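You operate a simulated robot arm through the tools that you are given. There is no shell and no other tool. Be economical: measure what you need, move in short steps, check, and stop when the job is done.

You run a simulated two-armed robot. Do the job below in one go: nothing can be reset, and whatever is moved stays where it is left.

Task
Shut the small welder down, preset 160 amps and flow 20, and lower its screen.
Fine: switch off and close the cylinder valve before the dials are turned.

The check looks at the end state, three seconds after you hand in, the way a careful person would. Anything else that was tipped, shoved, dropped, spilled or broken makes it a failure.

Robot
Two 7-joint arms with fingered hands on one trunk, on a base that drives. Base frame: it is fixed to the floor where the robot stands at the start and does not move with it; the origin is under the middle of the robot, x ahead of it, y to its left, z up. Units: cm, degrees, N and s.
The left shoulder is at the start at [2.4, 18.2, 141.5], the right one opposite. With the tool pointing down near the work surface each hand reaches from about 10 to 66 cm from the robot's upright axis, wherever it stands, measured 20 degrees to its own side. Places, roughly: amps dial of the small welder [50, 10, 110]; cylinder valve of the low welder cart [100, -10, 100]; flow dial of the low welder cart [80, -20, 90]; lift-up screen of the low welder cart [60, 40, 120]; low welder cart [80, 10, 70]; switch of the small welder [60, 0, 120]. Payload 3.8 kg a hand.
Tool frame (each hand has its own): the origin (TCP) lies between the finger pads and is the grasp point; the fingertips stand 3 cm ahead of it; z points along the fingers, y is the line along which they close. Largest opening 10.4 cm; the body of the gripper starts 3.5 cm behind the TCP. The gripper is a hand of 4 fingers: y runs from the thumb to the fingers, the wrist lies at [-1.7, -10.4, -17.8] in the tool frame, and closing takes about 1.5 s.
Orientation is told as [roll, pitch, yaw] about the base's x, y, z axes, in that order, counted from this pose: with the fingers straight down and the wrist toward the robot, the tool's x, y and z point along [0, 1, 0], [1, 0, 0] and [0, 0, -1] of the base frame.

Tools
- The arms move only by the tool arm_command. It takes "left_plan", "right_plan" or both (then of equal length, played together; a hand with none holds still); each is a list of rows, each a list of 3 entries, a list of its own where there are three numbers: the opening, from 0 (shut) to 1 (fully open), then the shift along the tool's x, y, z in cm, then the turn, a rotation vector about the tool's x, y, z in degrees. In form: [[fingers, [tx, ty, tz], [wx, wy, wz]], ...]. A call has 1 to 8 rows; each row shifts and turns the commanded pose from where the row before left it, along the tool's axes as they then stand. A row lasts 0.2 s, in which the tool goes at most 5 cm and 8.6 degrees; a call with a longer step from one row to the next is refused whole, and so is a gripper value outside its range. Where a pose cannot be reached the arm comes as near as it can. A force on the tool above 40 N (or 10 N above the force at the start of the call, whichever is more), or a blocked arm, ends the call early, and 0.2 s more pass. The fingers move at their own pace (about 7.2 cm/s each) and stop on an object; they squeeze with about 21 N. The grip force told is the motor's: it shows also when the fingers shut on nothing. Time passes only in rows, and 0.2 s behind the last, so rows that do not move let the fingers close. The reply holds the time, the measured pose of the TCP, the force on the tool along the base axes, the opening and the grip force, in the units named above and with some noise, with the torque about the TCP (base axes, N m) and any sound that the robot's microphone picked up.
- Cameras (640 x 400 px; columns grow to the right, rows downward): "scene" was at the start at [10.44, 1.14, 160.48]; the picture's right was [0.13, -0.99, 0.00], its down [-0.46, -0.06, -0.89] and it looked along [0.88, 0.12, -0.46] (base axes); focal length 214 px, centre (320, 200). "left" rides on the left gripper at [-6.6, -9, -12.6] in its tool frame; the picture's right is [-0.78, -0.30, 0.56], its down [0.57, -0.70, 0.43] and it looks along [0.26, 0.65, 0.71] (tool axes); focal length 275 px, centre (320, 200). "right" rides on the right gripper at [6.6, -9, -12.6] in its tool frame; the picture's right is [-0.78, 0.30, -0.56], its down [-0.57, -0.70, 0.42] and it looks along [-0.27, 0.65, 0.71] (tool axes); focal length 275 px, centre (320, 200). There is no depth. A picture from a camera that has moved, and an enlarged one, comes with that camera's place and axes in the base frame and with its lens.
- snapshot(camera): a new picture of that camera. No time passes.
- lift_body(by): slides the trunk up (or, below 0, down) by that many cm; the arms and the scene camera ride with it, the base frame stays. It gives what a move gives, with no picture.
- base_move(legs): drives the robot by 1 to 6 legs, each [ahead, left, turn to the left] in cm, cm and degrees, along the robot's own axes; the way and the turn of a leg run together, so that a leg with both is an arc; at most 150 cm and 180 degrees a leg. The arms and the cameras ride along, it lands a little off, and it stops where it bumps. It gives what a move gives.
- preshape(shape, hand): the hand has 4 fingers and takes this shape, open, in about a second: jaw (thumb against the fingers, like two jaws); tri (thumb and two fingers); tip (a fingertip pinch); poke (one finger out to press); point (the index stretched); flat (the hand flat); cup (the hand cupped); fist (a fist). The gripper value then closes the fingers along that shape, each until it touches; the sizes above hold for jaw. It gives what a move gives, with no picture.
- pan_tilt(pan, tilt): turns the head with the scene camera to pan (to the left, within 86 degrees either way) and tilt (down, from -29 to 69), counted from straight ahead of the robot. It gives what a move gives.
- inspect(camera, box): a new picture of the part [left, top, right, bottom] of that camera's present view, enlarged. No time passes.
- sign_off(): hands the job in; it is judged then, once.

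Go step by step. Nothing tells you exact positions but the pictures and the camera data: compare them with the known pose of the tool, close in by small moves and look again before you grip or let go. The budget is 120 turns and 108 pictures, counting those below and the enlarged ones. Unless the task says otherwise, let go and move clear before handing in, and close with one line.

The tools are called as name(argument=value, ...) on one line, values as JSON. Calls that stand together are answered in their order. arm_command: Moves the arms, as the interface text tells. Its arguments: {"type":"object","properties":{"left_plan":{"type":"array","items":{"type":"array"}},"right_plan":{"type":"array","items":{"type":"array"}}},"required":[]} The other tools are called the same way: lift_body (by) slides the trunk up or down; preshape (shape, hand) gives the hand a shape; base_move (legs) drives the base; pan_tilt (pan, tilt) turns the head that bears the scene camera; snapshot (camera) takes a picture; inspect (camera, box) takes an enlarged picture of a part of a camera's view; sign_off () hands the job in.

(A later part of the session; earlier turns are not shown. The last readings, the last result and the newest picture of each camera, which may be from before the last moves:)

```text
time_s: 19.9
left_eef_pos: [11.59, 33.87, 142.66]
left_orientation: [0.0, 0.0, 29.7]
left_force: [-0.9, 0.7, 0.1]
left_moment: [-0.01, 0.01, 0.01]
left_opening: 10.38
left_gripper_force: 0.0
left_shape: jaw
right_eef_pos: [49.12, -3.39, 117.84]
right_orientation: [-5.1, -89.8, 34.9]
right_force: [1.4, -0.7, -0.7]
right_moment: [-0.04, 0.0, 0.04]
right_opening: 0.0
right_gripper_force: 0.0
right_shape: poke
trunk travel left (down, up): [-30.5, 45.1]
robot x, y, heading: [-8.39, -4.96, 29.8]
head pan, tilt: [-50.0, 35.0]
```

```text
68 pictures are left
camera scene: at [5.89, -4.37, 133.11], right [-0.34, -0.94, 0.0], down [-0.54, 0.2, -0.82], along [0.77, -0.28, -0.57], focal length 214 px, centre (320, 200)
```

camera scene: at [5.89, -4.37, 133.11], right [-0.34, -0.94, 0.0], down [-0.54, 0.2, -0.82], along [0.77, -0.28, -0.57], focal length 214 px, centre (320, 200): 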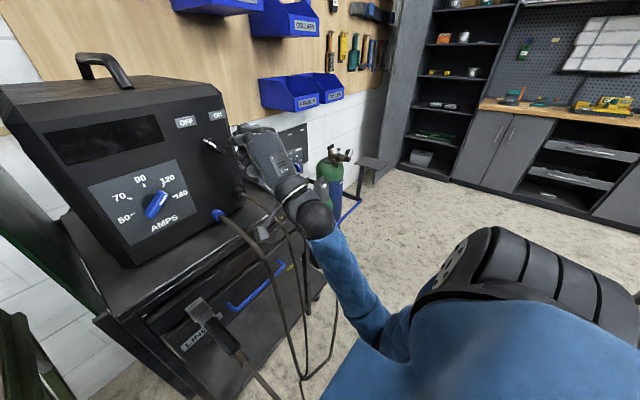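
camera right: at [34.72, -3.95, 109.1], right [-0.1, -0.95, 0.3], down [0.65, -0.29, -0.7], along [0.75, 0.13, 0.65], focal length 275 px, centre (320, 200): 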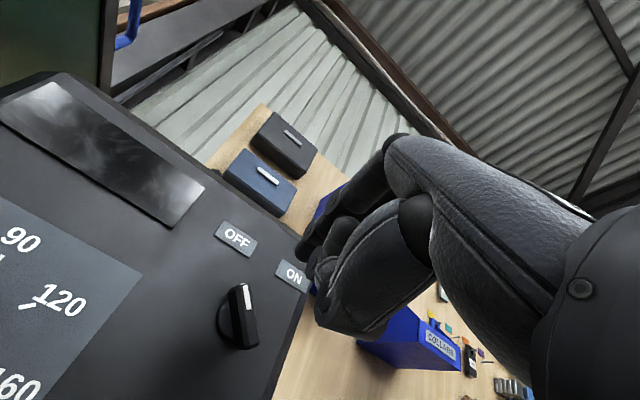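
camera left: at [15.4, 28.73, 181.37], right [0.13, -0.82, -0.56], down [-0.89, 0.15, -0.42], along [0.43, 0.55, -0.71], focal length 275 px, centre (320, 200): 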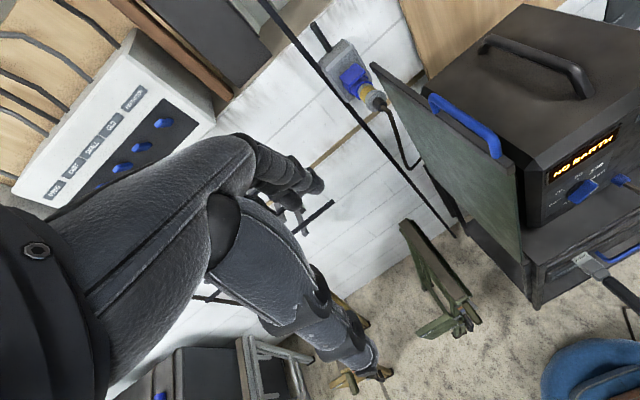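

I'll back off 10 cm, then strafe right past the cart with the heading unchanged, and look again.

base_move(legs=[[-10, 0, 0], [0, -72, 0]])

pan_tilt(pan=5, tilt=30)

snapshot(camera="scene")

```text
time_s: 24.6
left_eef_pos: [38.43, -33.05, 142.8]
left_orientation: [0.0, 0.0, 30.7]
left_force: [-0.7, -0.7, -0.3]
left_moment: [0.01, -0.01, 0.06]
left_opening: 10.4
left_gripper_force: 0.2
left_shape: jaw
right_eef_pos: [76.64, -70.0, 117.9]
right_orientation: [4.4, -89.7, 26.2]
right_force: [0.6, 0.2, 0.1]
right_moment: [0.01, 0.0, 0.0]
right_opening: 0.0
right_gripper_force: 0.2
right_shape: poke
trunk travel left (down, up): [-30.5, 45.1]
robot x, y, heading: [19.27, -72.38, 30.4]
head pan, tilt: [-50.0, 35.0]
```

```text
time_s: 25.8
left_eef_pos: [38.48, -33.06, 142.81]
left_orientation: [-0.1, 0.0, 30.6]
left_force: [-0.3, -0.6, 1.0]
left_moment: [-0.01, 0.0, 0.01]
left_opening: 10.38
left_gripper_force: 0.0
left_shape: jaw
right_eef_pos: [76.51, -69.94, 118.0]
right_orientation: [-3.4, -89.9, 34.1]
right_force: [-1.3, 0.1, 0.3]
right_moment: [-0.01, 0.02, -0.01]
right_opening: 0.0
right_gripper_force: 0.0
right_shape: poke
trunk travel left (down, up): [-30.5, 45.1]
robot x, y, heading: [19.18, -72.47, 30.7]
head pan, tilt: [5.0, 30.0]
```

```text
67 pictures are left
camera scene: at [32.49, -63.43, 133.89], right [0.58, -0.81, 0.0], down [-0.41, -0.29, -0.87], along [0.7, 0.5, -0.5], focal length 214 px, centre (320, 200)
```

scene: 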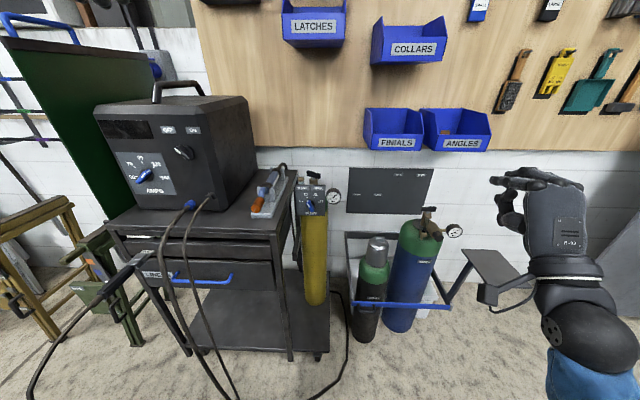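

inspect(camera="scene", box=[270, 155, 370, 225])

inspect(camera="scene", box=[320, 150, 480, 260])

```text
5.71 times, centred on (320, 190) of scene
camera zoom: at [32.49, -63.43, 133.89], right [0.58, -0.81, 0.0], down [-0.41, -0.29, -0.87], along [0.7, 0.5, -0.5], focal length 1226 px, centre (320, 257)
```

zoom: 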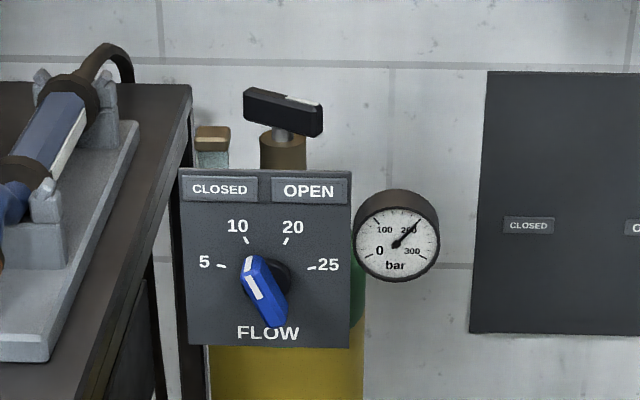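

```text
3.64 times, centred on (400, 205) of scene
camera zoom: at [32.49, -63.43, 133.89], right [0.58, -0.81, 0.0], down [-0.41, -0.29, -0.87], along [0.7, 0.5, -0.5], focal length 780 px, centre (29, 182)
```

zoom: 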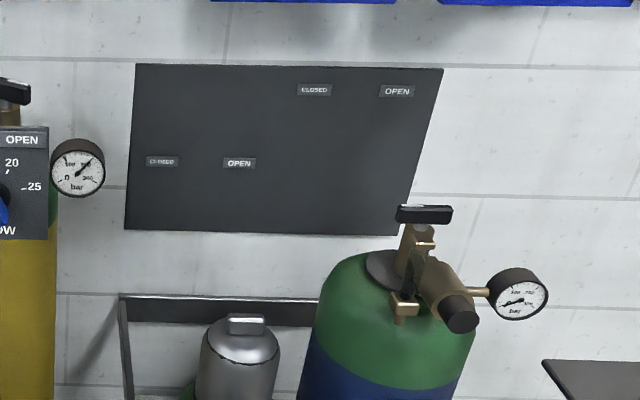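

The yellow cylinder's valve is above the flow plate, with its stripe toward OPEN on the right, and the argon cylinder beside it isn't part of the job. I'll look at the argon handle to learn what closed looks like.

inspect(camera="scene", box=[405, 185, 469, 225])

inspect(camera="scene", box=[295, 160, 345, 192])

```text
10.00 times, centred on (437, 205) of scene
camera zoom: at [32.49, -63.43, 133.89], right [0.58, -0.81, 0.0], down [-0.41, -0.29, -0.87], along [0.7, 0.5, -0.5], focal length 2145 px, centre (-850, 150)
```

zoom: 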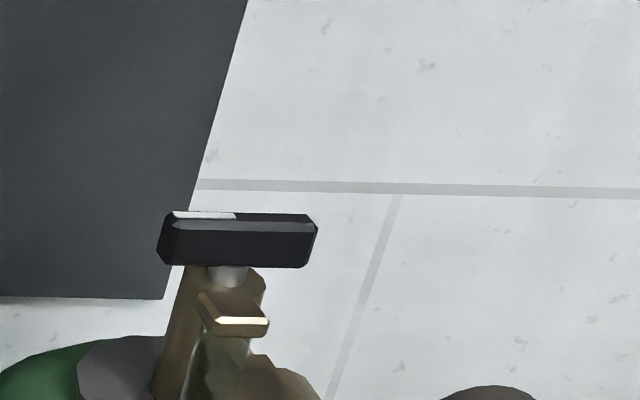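

```text
12.50 times, centred on (320, 176) of scene
camera zoom: at [32.49, -63.43, 133.89], right [0.58, -0.81, 0.0], down [-0.41, -0.29, -0.87], along [0.7, 0.5, -0.5], focal length 2681 px, centre (320, 500)
```

zoom: 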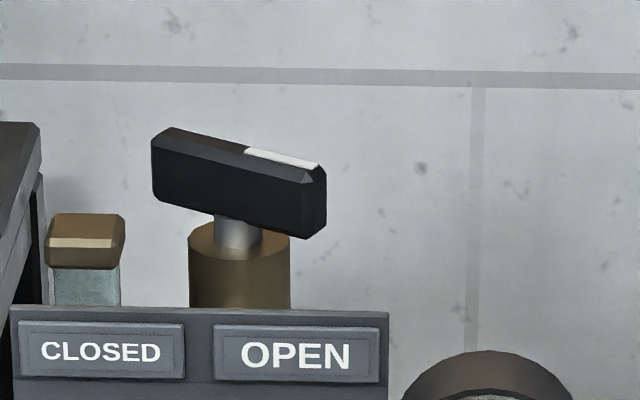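

The argon gauge reads about 0 with its stripe to the left, so the yellow valve should close by turning clockwise from right round to left. I'll drive a bit closer and set the right poke finger to come in from above at 45°.

base_move(legs=[[27, 10, 0]])

arm_command(right_plan=[[0, [0, 2, 0], [8.5, 0, 0]], [0, [0, 2, 0], [8.5, 0, 0]], [0, [0, 2, 0], [8.5, 0, 0]], [0, [0, 0, 0], [8.5, 0, 0]], [0, [0, 0, 0], [8.5, 0, 0]]])

snapshot(camera="scene")

```text
time_s: 27.8
left_eef_pos: [56.65, -10.25, 142.74]
left_orientation: [-0.1, 0.1, 31.2]
left_force: [-0.3, 0.9, -0.4]
left_moment: [0.01, 0.05, 0.02]
left_opening: 10.37
left_gripper_force: 0.1
left_shape: jaw
right_eef_pos: [95.14, -46.98, 118.05]
right_orientation: [-7.4, -89.7, 38.5]
right_force: [-0.1, -0.5, 0.8]
right_moment: [0.02, -0.01, 0.05]
right_opening: 0.0
right_gripper_force: 0.1
right_shape: poke
trunk travel left (down, up): [-30.5, 45.1]
robot x, y, heading: [38.03, -49.54, 31.1]
head pan, tilt: [5.0, 30.0]
```

```text
time_s: 29.0
left_eef_pos: [56.61, -10.34, 142.82]
left_orientation: [-0.1, 0.0, 31.3]
left_force: [-0.1, 0.0, -0.4]
left_moment: [-0.01, 0.01, 0.02]
left_opening: 10.37
left_gripper_force: 0.1
left_shape: jaw
right_eef_pos: [96.33, -46.27, 123.93]
right_orientation: [0.0, -47.2, 31.1]
right_force: [0.2, 0.1, 0.3]
right_moment: [-0.01, 0.0, -0.01]
right_opening: 0.0
right_gripper_force: 0.0
right_shape: poke
right hand out of reach, approached as far as the arm can: row 2
trunk travel left (down, up): [-30.5, 45.1]
robot x, y, heading: [37.71, -49.48, 31.2]
head pan, tilt: [5.0, 30.0]
```

```text
62 pictures are left
camera scene: at [50.88, -40.68, 133.89], right [0.59, -0.81, 0.0], down [-0.4, -0.29, -0.87], along [0.7, 0.51, -0.5], focal length 214 px, centre (320, 200)
```

scene: 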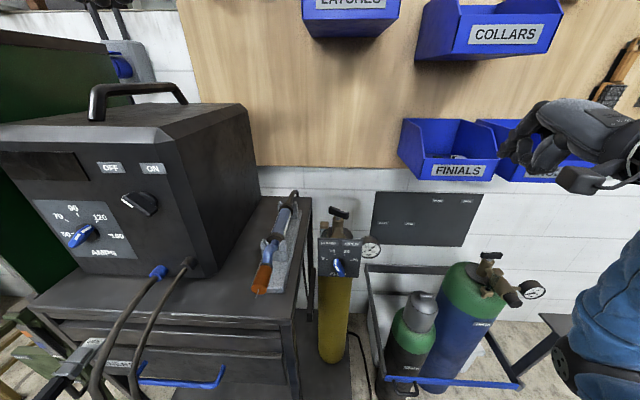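

inspect(camera="scene", box=[300, 190, 380, 290])

snapshot(camera="right")

```text
4.00 times, centred on (340, 240) of scene
camera zoom: at [50.88, -40.68, 133.89], right [0.59, -0.81, 0.0], down [-0.4, -0.29, -0.87], along [0.7, 0.51, -0.5], focal length 858 px, centre (240, 40)
```

zoom: 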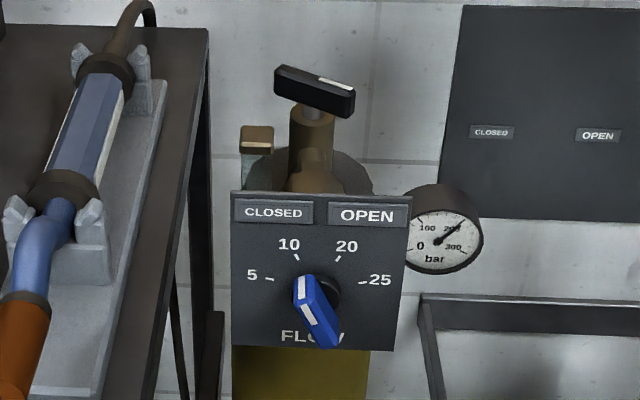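

```text
60 pictures are left
camera right: at [79.73, -48.43, 125.93], right [0.22, -0.77, 0.6], down [0.15, -0.58, -0.8], along [0.96, 0.27, -0.01], focal length 275 px, centre (320, 200)
```

right: 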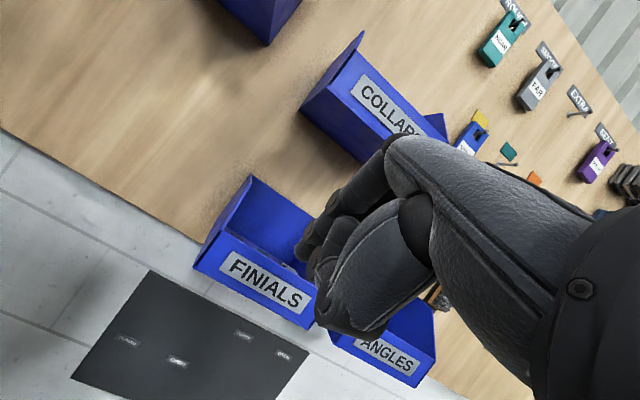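

The valve bar is centred at about [96.8,-14.1,99.3], lying across with its stripe on the right. A brass knob sits about 5 cm in front of it. I'll bring the poke finger to a point above the bar's left end.

arm_command(right_plan=[[0, [4.5, 0, 0], [0, 0, 0]], [0, [4.5, 0, 0], [0, 0, 0]], [0, [4.5, 0, 0], [0, 0, 0]], [0, [4.5, 0, 0], [0, 0, 0]], [0, [4.5, 0, 0], [0, 0, 0]], [0, [4.5, 0, 0], [0, 0, 0]], [0, [4.5, 0, 3], [0, 0, 0]], [0, [0.3, -2.2, 3], [0, 0, 0]]])

snapshot(camera="scene")

snapshot(camera="right")

```text
refused: row 7 steps farther than a row can; nothing moved
```

```text
59 pictures are left
camera scene: at [50.88, -40.68, 133.89], right [0.59, -0.81, 0.0], down [-0.4, -0.29, -0.87], along [0.7, 0.51, -0.5], focal length 214 px, centre (320, 200)
```

scene: 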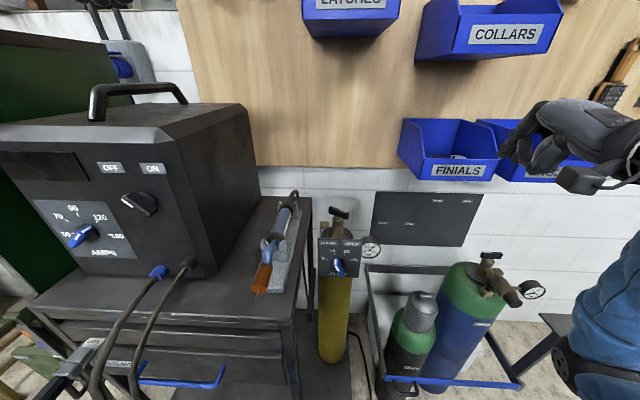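

```text
58 pictures are left
camera right: at [79.73, -48.43, 125.93], right [0.22, -0.77, 0.6], down [0.15, -0.58, -0.8], along [0.96, 0.27, -0.01], focal length 275 px, centre (320, 200)
```

right: 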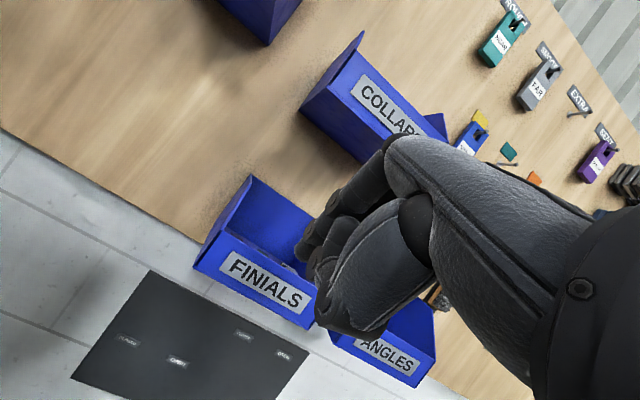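

The step limit refused that plan, so I'll repeat it with smaller combined steps.

arm_command(right_plan=[[0, [4.5, 0, 0], [0, 0, 0]], [0, [4.5, 0, 0], [0, 0, 0]], [0, [4.5, 0, 0], [0, 0, 0]], [0, [4.5, 0, 0], [0, 0, 0]], [0, [4.5, 0, 0], [0, 0, 0]], [0, [4.5, 0, 0], [0, 0, 0]], [0, [4.5, 0, 0], [0, 0, 0]], [0, [0.3, -2.2, 4], [0, 0, 0]]])

snapshot(camera="right")

```text
time_s: 30.8
left_eef_pos: [56.74, -10.38, 142.84]
left_orientation: [-0.1, 0.2, 31.1]
left_force: [0.5, -0.6, 0.0]
left_moment: [0.0, 0.01, 0.0]
left_opening: 10.37
left_gripper_force: 0.1
left_shape: jaw
right_eef_pos: [81.18, -18.28, 119.56]
right_orientation: [0.0, -47.3, 30.9]
right_force: [1.8, -0.8, 0.5]
right_moment: [-0.01, 0.0, 0.02]
right_opening: 0.02
right_gripper_force: 0.2
right_shape: poke
trunk travel left (down, up): [-30.5, 45.1]
robot x, y, heading: [37.52, -49.79, 30.8]
head pan, tilt: [5.0, 30.0]
```

```text
57 pictures are left
camera right: at [64.56, -20.51, 121.51], right [0.22, -0.77, 0.59], down [0.16, -0.57, -0.8], along [0.96, 0.27, -0.01], focal length 275 px, centre (320, 200)
```

right: 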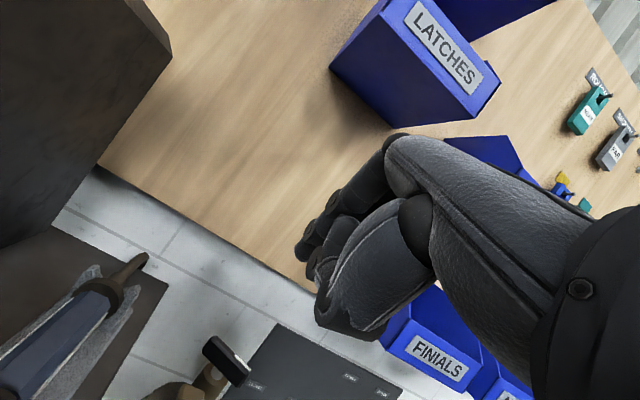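

arm_command(right_plan=[[0, [-0.4, -0.6, 3.7], [0, 0, 0]], [0, [0, -0.6, 3.7], [0, 0, 0]], [0, [0, -0.5, 3.7], [0, 0, 0]], [0, [0, -0.5, 3.7], [0, 0, 0]], [0, [0, -0.5, 3.7], [0, 0, 0]]])

snapshot(camera="right")

inspect(camera="scene", box=[280, 150, 400, 250])

```text
time_s: 32.2
left_eef_pos: [56.71, -10.45, 142.91]
left_orientation: [0.0, 0.0, 31.1]
left_force: [0.3, -0.9, 0.0]
left_moment: [0.0, -0.04, -0.04]
left_opening: 10.39
left_gripper_force: 0.0
left_shape: jaw
right_eef_pos: [94.42, -14.33, 107.15]
right_orientation: [-3.7, -50.7, 31.5]
right_force: [-1.1, 0.1, -0.5]
right_moment: [0.01, -0.03, 0.02]
right_opening: 0.0
right_gripper_force: 0.0
right_shape: poke
trunk travel left (down, up): [-30.5, 45.1]
robot x, y, heading: [37.91, -49.83, 30.9]
head pan, tilt: [5.0, 30.0]
stopped in row 5 (right hand): the arm was blocked; the commanded pose is now the measured one
```

```text
56 pictures are left
camera right: at [77.7, -15.89, 107.97], right [0.15, -0.78, 0.61], down [0.19, -0.59, -0.79], along [0.97, 0.23, 0.06], focal length 275 px, centre (320, 200)
```

right: 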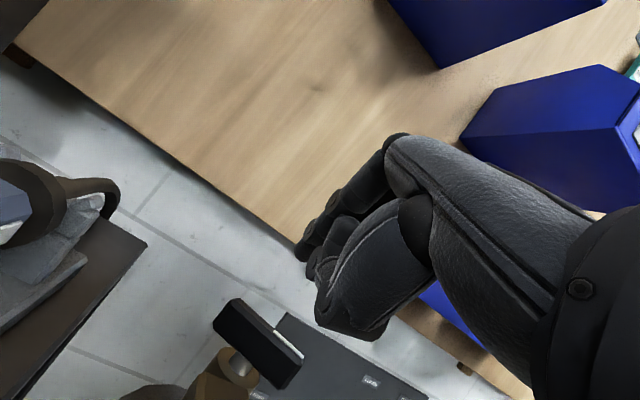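

```text
4.00 times, centred on (340, 200) of scene
camera zoom: at [50.87, -40.72, 133.9], right [0.59, -0.81, 0.0], down [-0.4, -0.29, -0.87], along [0.7, 0.51, -0.5], focal length 858 px, centre (240, 200)
```

zoom: 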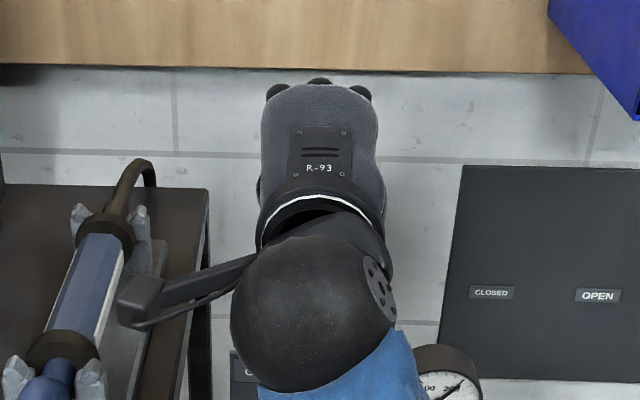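

The arm stopped as "blocked" with no tip contact, so I'll look at what the arm is doing before I push on.

snapshot(camera="scene")

snapshot(camera="left")

```text
54 pictures are left
camera scene: at [50.87, -40.72, 133.9], right [0.59, -0.81, 0.0], down [-0.4, -0.29, -0.87], along [0.7, 0.51, -0.5], focal length 214 px, centre (320, 200)
```

scene: 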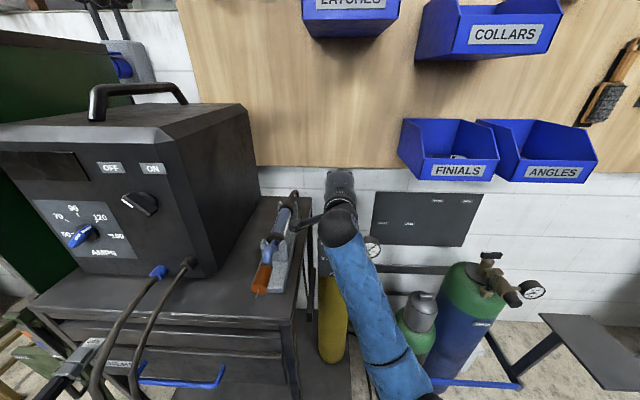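

```text
53 pictures are left
camera left: at [52.4, -20.61, 155.38], right [0.15, -0.82, -0.56], down [-0.9, 0.13, -0.42], along [0.42, 0.56, -0.71], focal length 275 px, centre (320, 200)
```

left: 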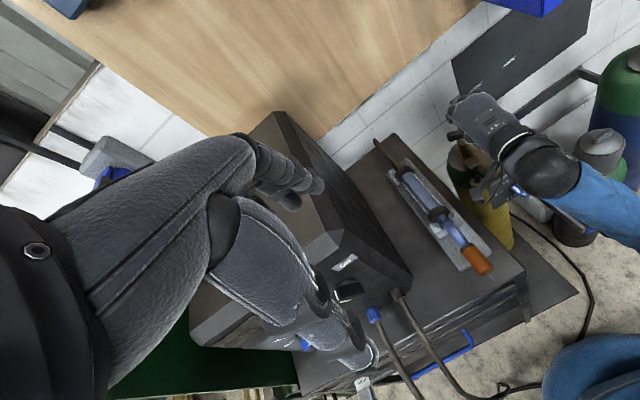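

inspect(camera="left", box=[420, 80, 640, 260])

```text
2.22 times, centred on (530, 170) of left
camera zoom: at [52.4, -20.61, 155.38], right [0.15, -0.82, -0.56], down [-0.9, 0.13, -0.42], along [0.42, 0.56, -0.71], focal length 612 px, centre (-147, 267)
```

zoom: 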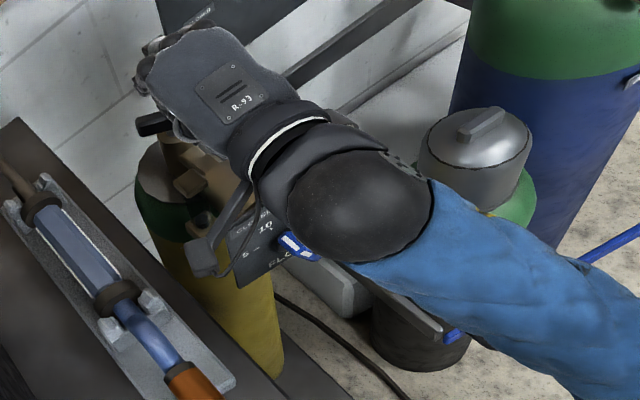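

The right wrist and forearm are resting near the flow plate, so I need a steeper hand and higher shoulders. I'll lift the trunk 22 cm and look down at my base clearance.

lift_body(by=22)

pan_tilt(pan=0, tilt=60)

snapshot(camera="scene")

```text
time_s: 34.5
left_eef_pos: [56.69, -10.24, 164.82]
left_orientation: [-0.1, 0.1, 31.0]
left_force: [-0.2, 0.6, 0.3]
left_moment: [-0.01, 0.02, -0.02]
left_opening: 10.39
left_gripper_force: 0.0
left_shape: jaw
right_eef_pos: [96.68, -16.32, 128.01]
right_orientation: [-7.8, -50.6, 32.5]
right_force: [0.1, -0.3, 0.2]
right_moment: [0.0, -0.01, -0.02]
right_opening: 0.0
right_gripper_force: 0.0
right_shape: poke
trunk travel left (down, up): [-52.5, 23.1]
robot x, y, heading: [37.64, -49.51, 31.1]
head pan, tilt: [5.0, 30.0]
```

```text
time_s: 35.5
left_eef_pos: [56.71, -10.31, 164.7]
left_orientation: [-0.1, 0.0, 31.2]
left_force: [0.6, -0.4, -0.3]
left_moment: [0.0, 0.04, 0.01]
left_opening: 10.38
left_gripper_force: 0.0
left_shape: jaw
right_eef_pos: [96.62, -16.1, 128.35]
right_orientation: [-7.6, -50.7, 32.3]
right_force: [-0.4, 0.2, 0.7]
right_moment: [-0.01, 0.0, 0.02]
right_opening: 0.01
right_gripper_force: 0.1
right_shape: poke
trunk travel left (down, up): [-52.5, 23.1]
robot x, y, heading: [37.74, -49.74, 30.9]
head pan, tilt: [0.0, 60.0]
```

```text
51 pictures are left
camera scene: at [44.81, -45.27, 151.88], right [0.52, -0.86, 0.0], down [-0.74, -0.45, -0.5], along [0.43, 0.26, -0.87], focal length 214 px, centre (320, 200)
```

scene: 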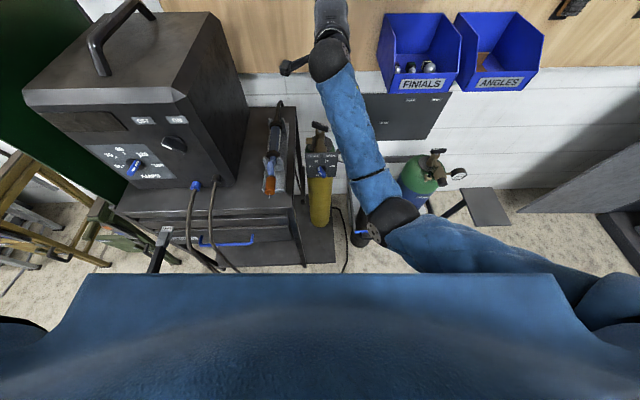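

My base front isn't visible, so I'll stay put. There's enough reach with a steeper hand, so I'll pitch the right tool nearly straight down above the valve.

arm_command(right_plan=[[0, [0, 0, -3], [8.3, 0, 0]], [0, [0, 0, -2], [8.3, 0, 0]], [0, [0, 0, 0], [8.3, 0, 0]], [0, [0, 0, 0], [8.3, 0, 0]], [0, [0, 0, 0], [7, 0, 0]], [0, [0, 0, 0], [0, 0, 0]]])

pan_tilt(pan=5, tilt=40)

snapshot(camera="right")

snapshot(camera="scene")

```text
time_s: 36.9
left_eef_pos: [56.67, -10.37, 164.79]
left_orientation: [0.0, -0.1, 31.1]
left_force: [0.0, -0.2, 0.2]
left_moment: [0.01, -0.01, 0.0]
left_opening: 10.4
left_gripper_force: 0.0
left_shape: jaw
right_eef_pos: [90.91, -15.79, 132.45]
right_orientation: [-2.1, -10.2, 29.3]
right_force: [-0.1, -0.5, 0.7]
right_moment: [-0.01, 0.0, -0.01]
right_opening: 0.02
right_gripper_force: 0.1
right_shape: poke
trunk travel left (down, up): [-52.5, 23.1]
robot x, y, heading: [37.66, -49.55, 31.1]
head pan, tilt: [0.0, 60.0]
```

```text
time_s: 37.7
left_eef_pos: [56.7, -10.38, 164.66]
left_orientation: [0.0, 0.0, 31.1]
left_force: [0.8, -0.7, 0.8]
left_moment: [0.02, 0.03, 0.0]
left_opening: 10.36
left_gripper_force: 0.0
left_shape: jaw
right_eef_pos: [90.98, -15.87, 132.52]
right_orientation: [-2.1, -10.3, 29.1]
right_force: [-1.3, 0.0, -0.1]
right_moment: [0.0, 0.0, 0.01]
right_opening: 0.0
right_gripper_force: 0.1
right_shape: poke
trunk travel left (down, up): [-52.5, 23.1]
robot x, y, heading: [37.75, -49.14, 30.9]
head pan, tilt: [5.0, 40.0]
```

```text
50 pictures are left
camera right: at [77.89, -15.05, 143.04], right [0.53, -0.57, 0.63], down [-0.25, -0.82, -0.52], along [0.81, 0.12, -0.58], focal length 275 px, centre (320, 200)
```

right: 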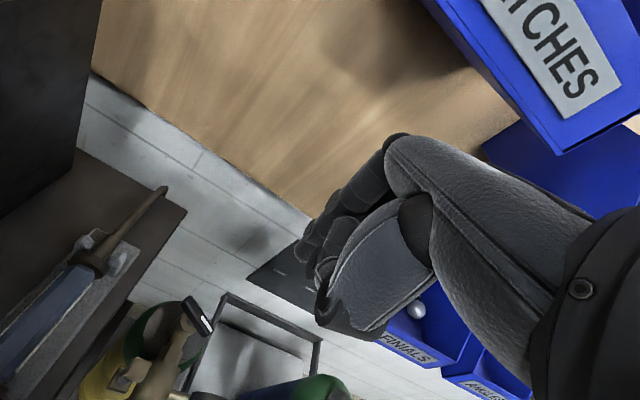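

```text
49 pictures are left
camera scene: at [45.98, -43.71, 154.54], right [0.59, -0.81, 0.0], down [-0.52, -0.38, -0.77], along [0.62, 0.45, -0.64], focal length 214 px, centre (320, 200)
```

scene: 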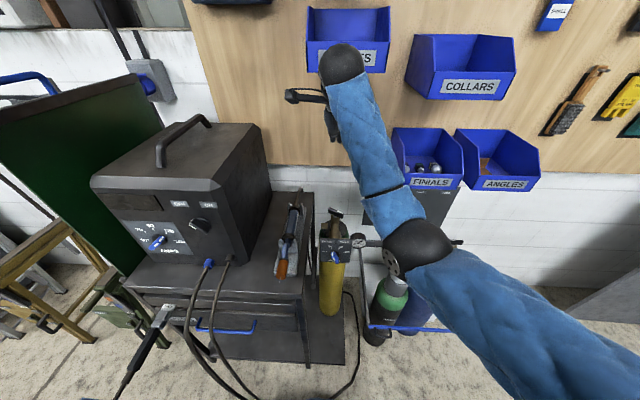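

arm_command(right_plan=[[0, [0.5, 0, 3.8], [0, 0, 0]], [0, [0.5, 0, 3.8], [0, 0, 0]], [0, [0.4, 0, 3.8], [0, 0, 0]], [0, [0.4, 0, 3.8], [0, 0, 0]], [0, [0.4, 0, 3.8], [0, 0, 0]], [0, [0, 0, 3], [0, 0, 0]], [0, [0, 0, 0], [0, 0, 0]]])

snapshot(camera="right")

snapshot(camera="scene")

```text
time_s: 39.3
left_eef_pos: [56.54, -10.36, 164.72]
left_orientation: [-0.1, 0.0, 31.0]
left_force: [-0.5, -1.3, 0.7]
left_moment: [0.0, -0.01, 0.02]
left_opening: 10.38
left_gripper_force: 0.0
left_shape: jaw
right_eef_pos: [93.91, -12.55, 110.72]
right_orientation: [-2.1, -10.3, 29.3]
right_force: [0.1, 0.2, 0.4]
right_moment: [0.0, 0.0, 0.01]
right_opening: 0.0
right_gripper_force: 0.1
right_shape: poke
trunk travel left (down, up): [-52.5, 23.1]
robot x, y, heading: [37.53, -49.68, 31.1]
head pan, tilt: [5.0, 40.0]
```

```text
48 pictures are left
camera right: at [80.66, -11.73, 121.2], right [0.53, -0.57, 0.63], down [-0.25, -0.82, -0.52], along [0.81, 0.12, -0.58], focal length 275 px, centre (320, 200)
```

right: 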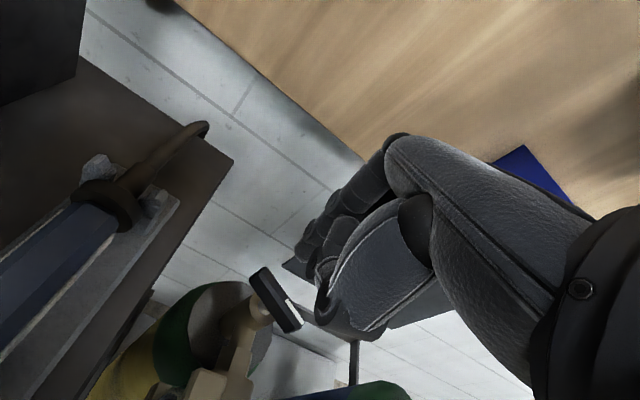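

```text
47 pictures are left
camera scene: at [45.95, -43.72, 154.55], right [0.59, -0.81, 0.0], down [-0.52, -0.38, -0.77], along [0.62, 0.45, -0.64], focal length 214 px, centre (320, 200)
```

scene: 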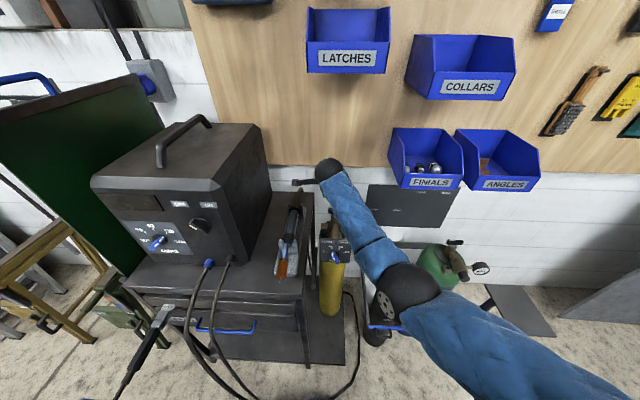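

Tip and bar line up with my estimates. I'll lower the finger just in front of the bar's left end.

arm_command(right_plan=[[0, [0.5, -0.9, 2.5], [0, 0, 0]], [0, [0.5, -0.9, 2.5], [0, 0, 0]], [0, [0, 0, 2], [0, 0, 0]], [0, [0, 0, 1.5], [0, 0, 0]], [0, [0, 0, 0], [0, 0, 0]]])

snapshot(camera="right")

```text
time_s: 40.5
left_eef_pos: [56.72, -10.41, 164.81]
left_orientation: [0.0, 0.0, 31.1]
left_force: [0.4, -0.1, -0.5]
left_moment: [0.02, 0.0, 0.0]
left_opening: 10.36
left_gripper_force: 0.0
left_shape: jaw
right_eef_pos: [93.12, -12.32, 101.98]
right_orientation: [-2.1, -10.3, 29.3]
right_force: [-0.1, -0.5, -0.4]
right_moment: [0.0, -0.01, 0.0]
right_opening: 0.0
right_gripper_force: 0.0
right_shape: poke
trunk travel left (down, up): [-52.5, 23.1]
robot x, y, heading: [37.8, -49.54, 31.1]
head pan, tilt: [5.0, 40.0]
```

```text
46 pictures are left
camera right: at [80.05, -11.43, 112.48], right [0.53, -0.57, 0.63], down [-0.25, -0.81, -0.52], along [0.81, 0.12, -0.58], focal length 275 px, centre (320, 200)
```

right: 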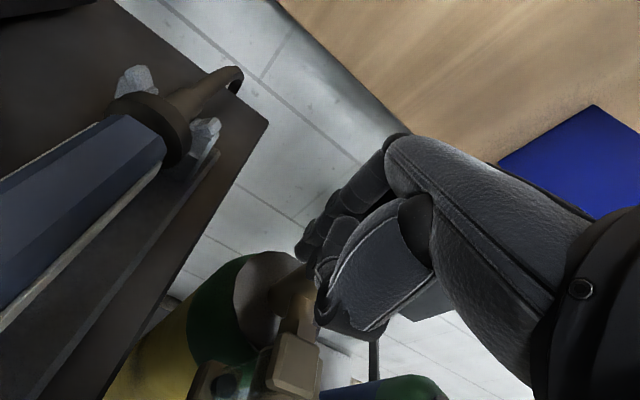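

arm_command(right_plan=[[0, [0.4, 0.25, 0], [0, 0, 0]], [0, [-0.36, 0.65, 0], [0, 0, 0]], [0, [-0.36, 0.65, 0], [0, 0, 0]], [0, [-0.36, 0.65, 0], [0, 0, 0]], [0, [-0.36, 0.65, 0], [0, 0, 0]]])

inspect(camera="scene", box=[290, 150, 390, 270])

inspect(camera="right", box=[220, 180, 420, 360])

```text
time_s: 41.7
left_eef_pos: [56.24, -10.29, 164.8]
left_orientation: [-0.1, 0.0, 31.1]
left_force: [-0.2, -0.4, 0.0]
left_moment: [-0.04, 0.0, 0.03]
left_opening: 10.4
left_gripper_force: 0.2
left_shape: jaw
right_eef_pos: [94.89, -11.8, 102.47]
right_orientation: [-2.0, -10.5, 29.4]
right_force: [-9.5, 8.3, 6.7]
right_moment: [0.09, 0.13, 0.02]
right_opening: 0.0
right_gripper_force: 0.1
right_shape: poke
right hand out of reach, approached as far as the arm can: row 5
trunk travel left (down, up): [-52.5, 23.1]
robot x, y, heading: [37.61, -49.51, 31.0]
head pan, tilt: [5.0, 40.0]
```

```text
3.33 times, centred on (340, 210) of scene
camera zoom: at [45.72, -43.63, 154.56], right [0.59, -0.81, 0.0], down [-0.52, -0.38, -0.77], along [0.62, 0.45, -0.64], focal length 715 px, centre (253, 167)
```

zoom: 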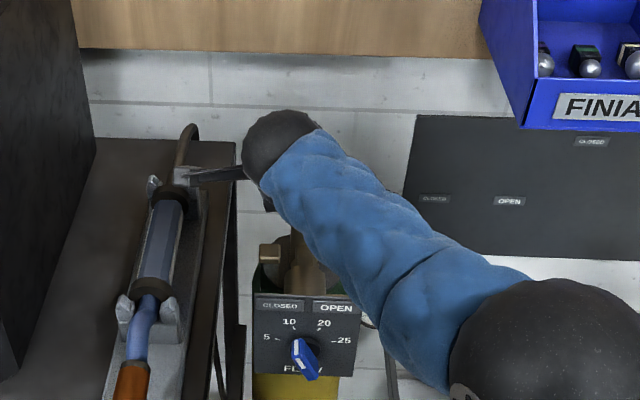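

```text
2.22 times, centred on (320, 270) of right
camera zoom: at [81.85, -11.02, 113.02], right [0.53, -0.57, 0.63], down [-0.25, -0.81, -0.53], along [0.81, 0.12, -0.57], focal length 612 px, centre (320, 44)
```

zoom: 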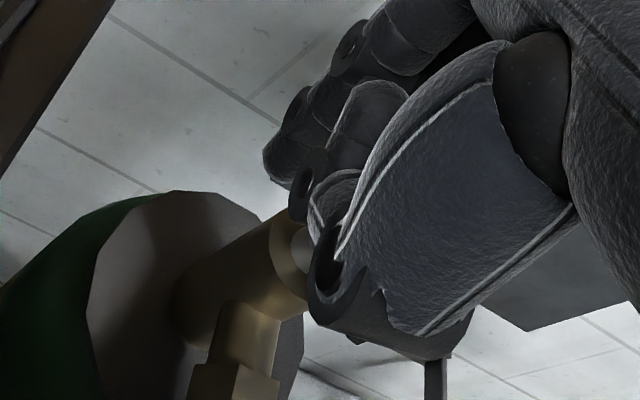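

The arm is at its reach limit as the finger starts to push. I'll lift clear, retract to the right and turn the base left about 25°, which brings the right shoulder closer.

arm_command(right_plan=[[0, [0, -1.5, 0], [0, 0, 0]], [0, [0, 0, -4], [0, 0, 0]], [0, [0, 0, -4], [0, 0, 0]], [0, [0, 0, -4], [0, 0, 0]], [0, [0, -3, -3], [0, 0, 0]], [0, [0, -4.5, 0], [0, 0, 0]], [0, [-4.5, 0, 0], [0, 0, 0]], [0, [-4.5, 0, 0], [0, 0, 0]]])

lift_body(by=10)

arm_command(right_plan=[[0, [-4.5, 0, 0], [0, 0, 0]], [0, [-4.5, 0, 0], [0, 0, 0]], [0, [-4.5, 0, 0], [0, 0, 0]], [0, [-4.5, 0, 0], [0, 0, 0]]])

snapshot(camera="scene")

```text
time_s: 43.5
left_eef_pos: [56.6, -10.47, 164.75]
left_orientation: [0.0, 0.0, 31.1]
left_force: [0.0, 0.5, -1.4]
left_moment: [0.01, 0.01, -0.04]
left_opening: 10.38
left_gripper_force: 0.0
left_shape: jaw
right_eef_pos: [90.74, -25.9, 117.33]
right_orientation: [-2.8, -12.0, 28.5]
right_force: [0.2, 0.0, -0.5]
right_moment: [0.01, 0.02, 0.0]
right_opening: 0.0
right_gripper_force: 0.1
right_shape: poke
trunk travel left (down, up): [-52.5, 23.1]
robot x, y, heading: [37.82, -49.62, 30.9]
head pan, tilt: [5.0, 40.0]
```

```text
time_s: 44.9
left_eef_pos: [56.71, -10.38, 174.8]
left_orientation: [-0.1, 0.2, 31.0]
left_force: [0.2, -0.4, -0.2]
left_moment: [0.0, -0.01, 0.03]
left_opening: 10.36
left_gripper_force: 0.1
left_shape: jaw
right_eef_pos: [93.11, -28.51, 125.75]
right_orientation: [-7.1, -11.8, 27.0]
right_force: [-0.2, -0.6, 0.3]
right_moment: [0.02, 0.02, 0.05]
right_opening: 0.0
right_gripper_force: 0.0
right_shape: poke
trunk travel left (down, up): [-62.5, 13.1]
robot x, y, heading: [37.55, -49.51, 31.1]
head pan, tilt: [5.0, 40.0]
```

```text
time_s: 45.9
left_eef_pos: [56.79, -10.63, 174.81]
left_orientation: [-0.1, 0.0, 31.2]
left_force: [0.1, -0.4, -0.3]
left_moment: [0.03, 0.0, -0.01]
left_opening: 10.38
left_gripper_force: 0.1
left_shape: jaw
right_eef_pos: [97.67, -40.97, 126.5]
right_orientation: [-2.0, -10.2, 29.4]
right_force: [0.4, -0.1, 0.6]
right_moment: [0.03, 0.01, 0.02]
right_opening: 0.0
right_gripper_force: 0.0
right_shape: poke
trunk travel left (down, up): [-62.5, 13.1]
robot x, y, heading: [37.51, -49.44, 31.0]
head pan, tilt: [5.0, 40.0]
```

```text
43 pictures are left
camera scene: at [45.54, -44.23, 164.57], right [0.59, -0.81, 0.0], down [-0.52, -0.38, -0.77], along [0.62, 0.45, -0.64], focal length 214 px, centre (320, 200)
```

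scene: 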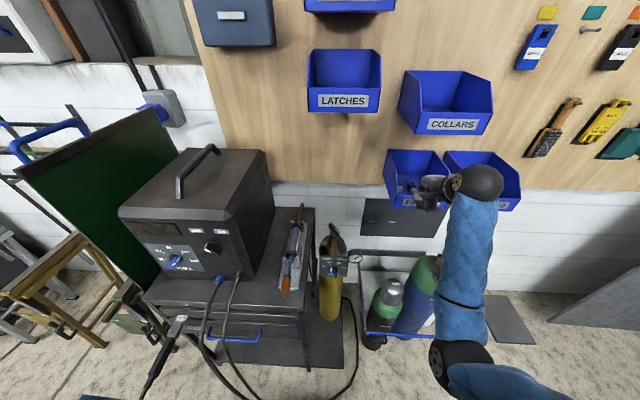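

inspect(camera="scene", box=[300, 210, 370, 280])

base_move(legs=[[0, 0, 25]])

snapshot(camera="scene")

```text
5.71 times, centred on (335, 245) of scene
camera zoom: at [45.54, -44.23, 164.57], right [0.59, -0.81, 0.0], down [-0.52, -0.38, -0.77], along [0.62, 0.45, -0.64], focal length 1226 px, centre (234, -57)
```

zoom: 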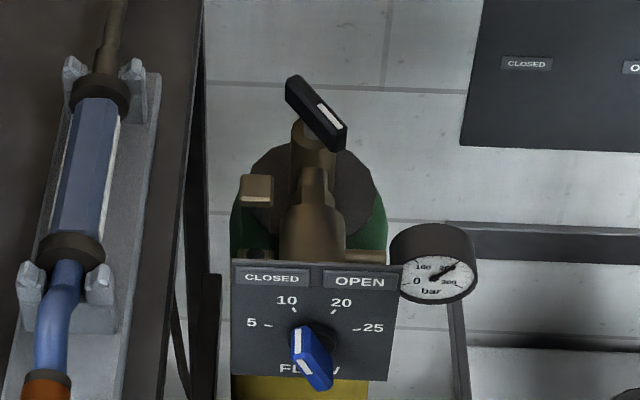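

```text
time_s: 47.5
left_eef_pos: [38.64, -6.03, 174.89]
left_orientation: [0.1, 0.0, 55.6]
left_force: [0.2, -0.1, -0.3]
left_moment: [-0.02, -0.01, -0.03]
left_opening: 10.38
left_gripper_force: 0.1
left_shape: jaw
right_eef_pos: [88.62, -16.8, 126.65]
right_orientation: [-2.0, -10.3, 53.9]
right_force: [0.1, -1.1, 0.1]
right_moment: [-0.04, 0.01, 0.02]
right_opening: 0.01
right_gripper_force: 0.1
right_shape: poke
trunk travel left (down, up): [-62.5, 13.1]
robot x, y, heading: [37.51, -49.59, 55.4]
head pan, tilt: [5.0, 40.0]
```

```text
41 pictures are left
camera scene: at [42.37, -41.28, 164.57], right [0.87, -0.49, 0.0], down [-0.32, -0.56, -0.77], along [0.38, 0.67, -0.64], focal length 214 px, centre (320, 200)
```

scene: 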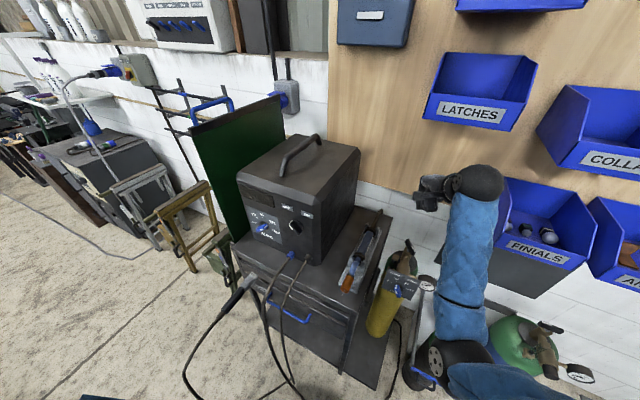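

The valve has already turned about 35° clockwise, so this works. With the shoulder closer now, I'll put the finger back behind the bar's left end.

arm_command(right_plan=[[0, [-2, 4.5, 0], [0, 0, 0]], [0, [0, 0.2, 3.9], [0, 0, 0]], [0, [0, 0, 3.9], [0, 0, 0]], [0, [0, 0, 3.9], [0, 0, 0]], [0, [0, 0, 3.9], [0, 0, 0]], [0, [0, 0, 3.9], [0, 0, 0]], [0, [0, 0, 3], [0, 0, 0]], [0, [0, 0, 0], [0, 0, 0]]])

snapshot(camera="right")

```text
time_s: 49.3
left_eef_pos: [38.66, -5.97, 174.89]
left_orientation: [0.0, 0.1, 55.6]
left_force: [-1.1, 0.0, 0.4]
left_moment: [0.01, -0.01, 0.01]
left_opening: 10.38
left_gripper_force: 0.1
left_shape: jaw
right_eef_pos: [96.03, -11.56, 105.22]
right_orientation: [-2.0, -10.2, 53.8]
right_force: [0.7, -0.4, 0.5]
right_moment: [-0.04, 0.02, -0.02]
right_opening: 0.0
right_gripper_force: 0.0
right_shape: poke
trunk travel left (down, up): [-62.5, 13.1]
robot x, y, heading: [37.8, -49.7, 55.5]
head pan, tilt: [5.0, 40.0]
```

```text
40 pictures are left
camera right: at [83.69, -16.3, 115.75], right [0.72, -0.3, 0.63], down [0.11, -0.85, -0.52], along [0.69, 0.44, -0.58], focal length 275 px, centre (320, 200)
```

right: 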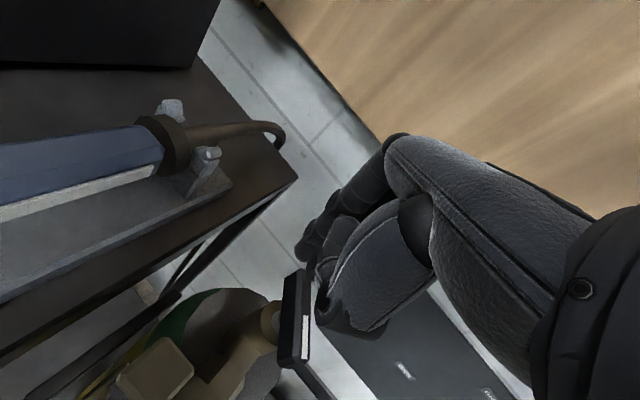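

arm_command(right_plan=[[0, [0.7, -0.9, 0], [0, 0, 0]], [0, [0, 0, 2], [0, 0, 0]], [0, [0, 0, 1.5], [0, 0, 0]], [0, [0, 0, 0], [0, 0, 0]]])

snapshot(camera="right")

```text
time_s: 50.3
left_eef_pos: [38.45, -6.05, 174.82]
left_orientation: [-0.1, 0.0, 55.7]
left_force: [-0.8, 0.0, 0.4]
left_moment: [0.02, 0.0, -0.01]
left_opening: 10.36
left_gripper_force: 0.0
left_shape: jaw
right_eef_pos: [95.11, -11.3, 101.78]
right_orientation: [-2.2, -10.4, 53.7]
right_force: [-3.0, 1.7, 3.8]
right_moment: [0.01, -0.04, 0.01]
right_opening: 0.01
right_gripper_force: 0.1
right_shape: poke
trunk travel left (down, up): [-62.5, 13.1]
robot x, y, heading: [38.02, -49.5, 55.4]
head pan, tilt: [5.0, 40.0]
```

```text
39 pictures are left
camera right: at [82.89, -16.03, 112.34], right [0.72, -0.3, 0.63], down [0.11, -0.85, -0.52], along [0.69, 0.45, -0.57], focal length 275 px, centre (320, 200)
```

right: 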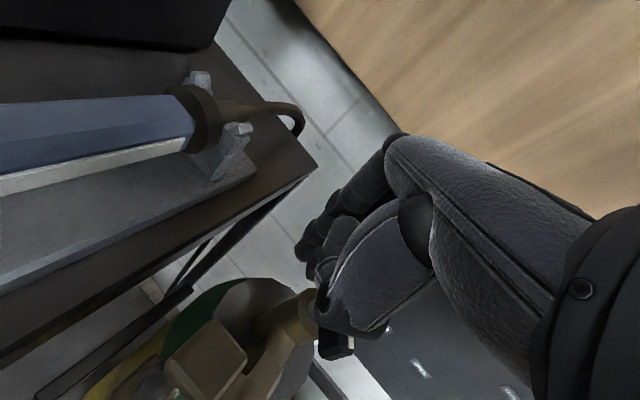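

arm_command(right_plan=[[0, [0, 0, -0.6], [0, 0, 0]], [0, [-0.55, 0.4, 0], [0, 0, 0]], [0, [-0.55, 0.4, 0], [0, 0, 0]], [0, [-0.7, 0.4, 0.1], [0, 0, 0]], [0, [-0.7, 0.35, 0.1], [0, 0, 0]], [0, [-0.7, 0.1, 0], [0, 0, 0]], [0, [-0.7, 0, 0], [0, 0, 0]]])

snapshot(camera="right")

```text
time_s: 51.9
left_eef_pos: [38.67, -6.04, 174.8]
left_orientation: [0.0, -0.1, 55.6]
left_force: [-1.0, -0.1, 0.1]
left_moment: [0.01, 0.04, 0.0]
left_opening: 10.37
left_gripper_force: 0.0
left_shape: jaw
right_eef_pos: [99.42, -12.5, 102.6]
right_orientation: [-2.1, -10.1, 53.8]
right_force: [-0.2, -0.3, -0.1]
right_moment: [0.0, 0.04, 0.0]
right_opening: 0.02
right_gripper_force: 0.1
right_shape: poke
trunk travel left (down, up): [-62.5, 13.1]
robot x, y, heading: [37.8, -49.33, 55.6]
head pan, tilt: [5.0, 40.0]
```

```text
38 pictures are left
camera right: at [87.18, -17.11, 113.19], right [0.72, -0.29, 0.63], down [0.11, -0.85, -0.52], along [0.69, 0.44, -0.58], focal length 275 px, centre (320, 200)
```

right: 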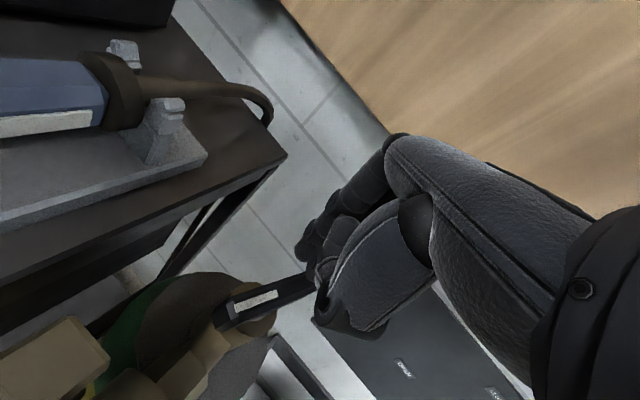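

The valve has turned about 90° and its stripe points toward me. I'll push further to see whether it's at its stop.

arm_command(right_plan=[[0, [-0.6, -0.4, 0], [0, 0, 0]], [0, [-0.6, -0.5, 0], [0, 0, 0]], [0, [-0.6, -0.5, 0], [0, 0, 0]]])

snapshot(camera="right")

```text
time_s: 52.7
left_eef_pos: [38.58, -5.96, 174.8]
left_orientation: [0.0, 0.1, 55.7]
left_force: [-0.4, 0.5, 0.5]
left_moment: [0.02, 0.02, -0.03]
left_opening: 10.38
left_gripper_force: 0.2
left_shape: jaw
right_eef_pos: [99.85, -14.5, 102.53]
right_orientation: [-2.2, -10.4, 53.8]
right_force: [-0.5, 3.7, 2.3]
right_moment: [0.08, 0.02, -0.03]
right_opening: 0.0
right_gripper_force: 0.0
right_shape: poke
trunk travel left (down, up): [-62.5, 13.1]
robot x, y, heading: [37.59, -49.73, 55.7]
head pan, tilt: [5.0, 40.0]
```

```text
37 pictures are left
camera right: at [87.64, -19.26, 113.16], right [0.72, -0.29, 0.63], down [0.11, -0.85, -0.52], along [0.69, 0.44, -0.58], focal length 275 px, centre (320, 200)
```

right: 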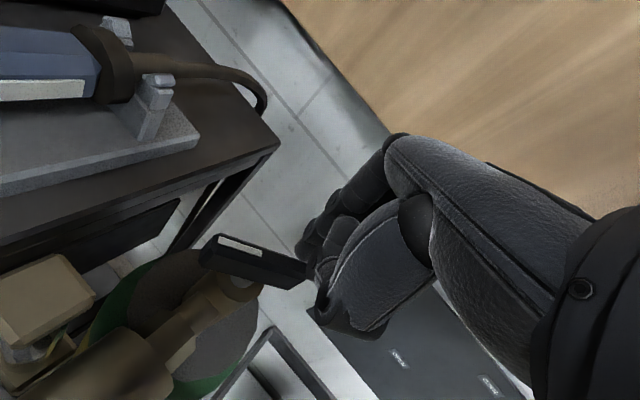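

Still turning, so I'll continue following the arc.

arm_command(right_plan=[[0, [-0.3, -0.75, 0], [0, 0, 0]], [0, [-0.25, -0.75, 0], [0, 0, 0]], [0, [0, -0.75, 0], [0, 0, 0]]])

snapshot(camera="right")

```text
time_s: 53.5
left_eef_pos: [38.81, -5.72, 174.71]
left_orientation: [0.0, 0.1, 55.6]
left_force: [-0.2, 0.2, -1.5]
left_moment: [-0.01, 0.03, -0.01]
left_opening: 10.38
left_gripper_force: 0.1
left_shape: jaw
right_eef_pos: [99.32, -16.5, 102.26]
right_orientation: [-2.2, -10.5, 53.7]
right_force: [10.8, 9.4, 4.1]
right_moment: [0.23, -0.18, -0.1]
right_opening: 0.0
right_gripper_force: 0.1
right_shape: poke
trunk travel left (down, up): [-62.5, 13.1]
robot x, y, heading: [37.95, -49.6, 55.7]
head pan, tilt: [5.0, 40.0]
```

```text
36 pictures are left
camera right: at [86.99, -21.19, 112.76], right [0.72, -0.3, 0.63], down [0.11, -0.84, -0.52], along [0.69, 0.45, -0.57], focal length 275 px, centre (320, 200)
```

right: 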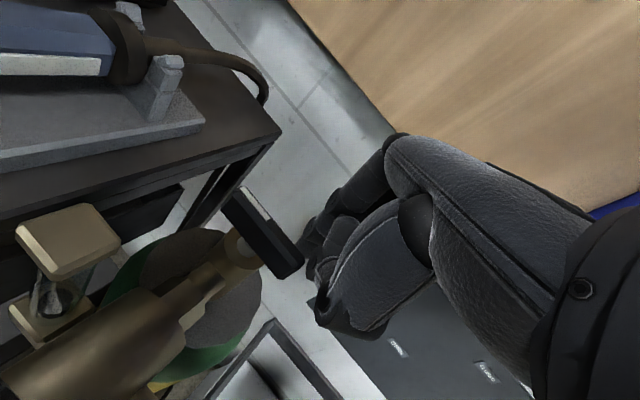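

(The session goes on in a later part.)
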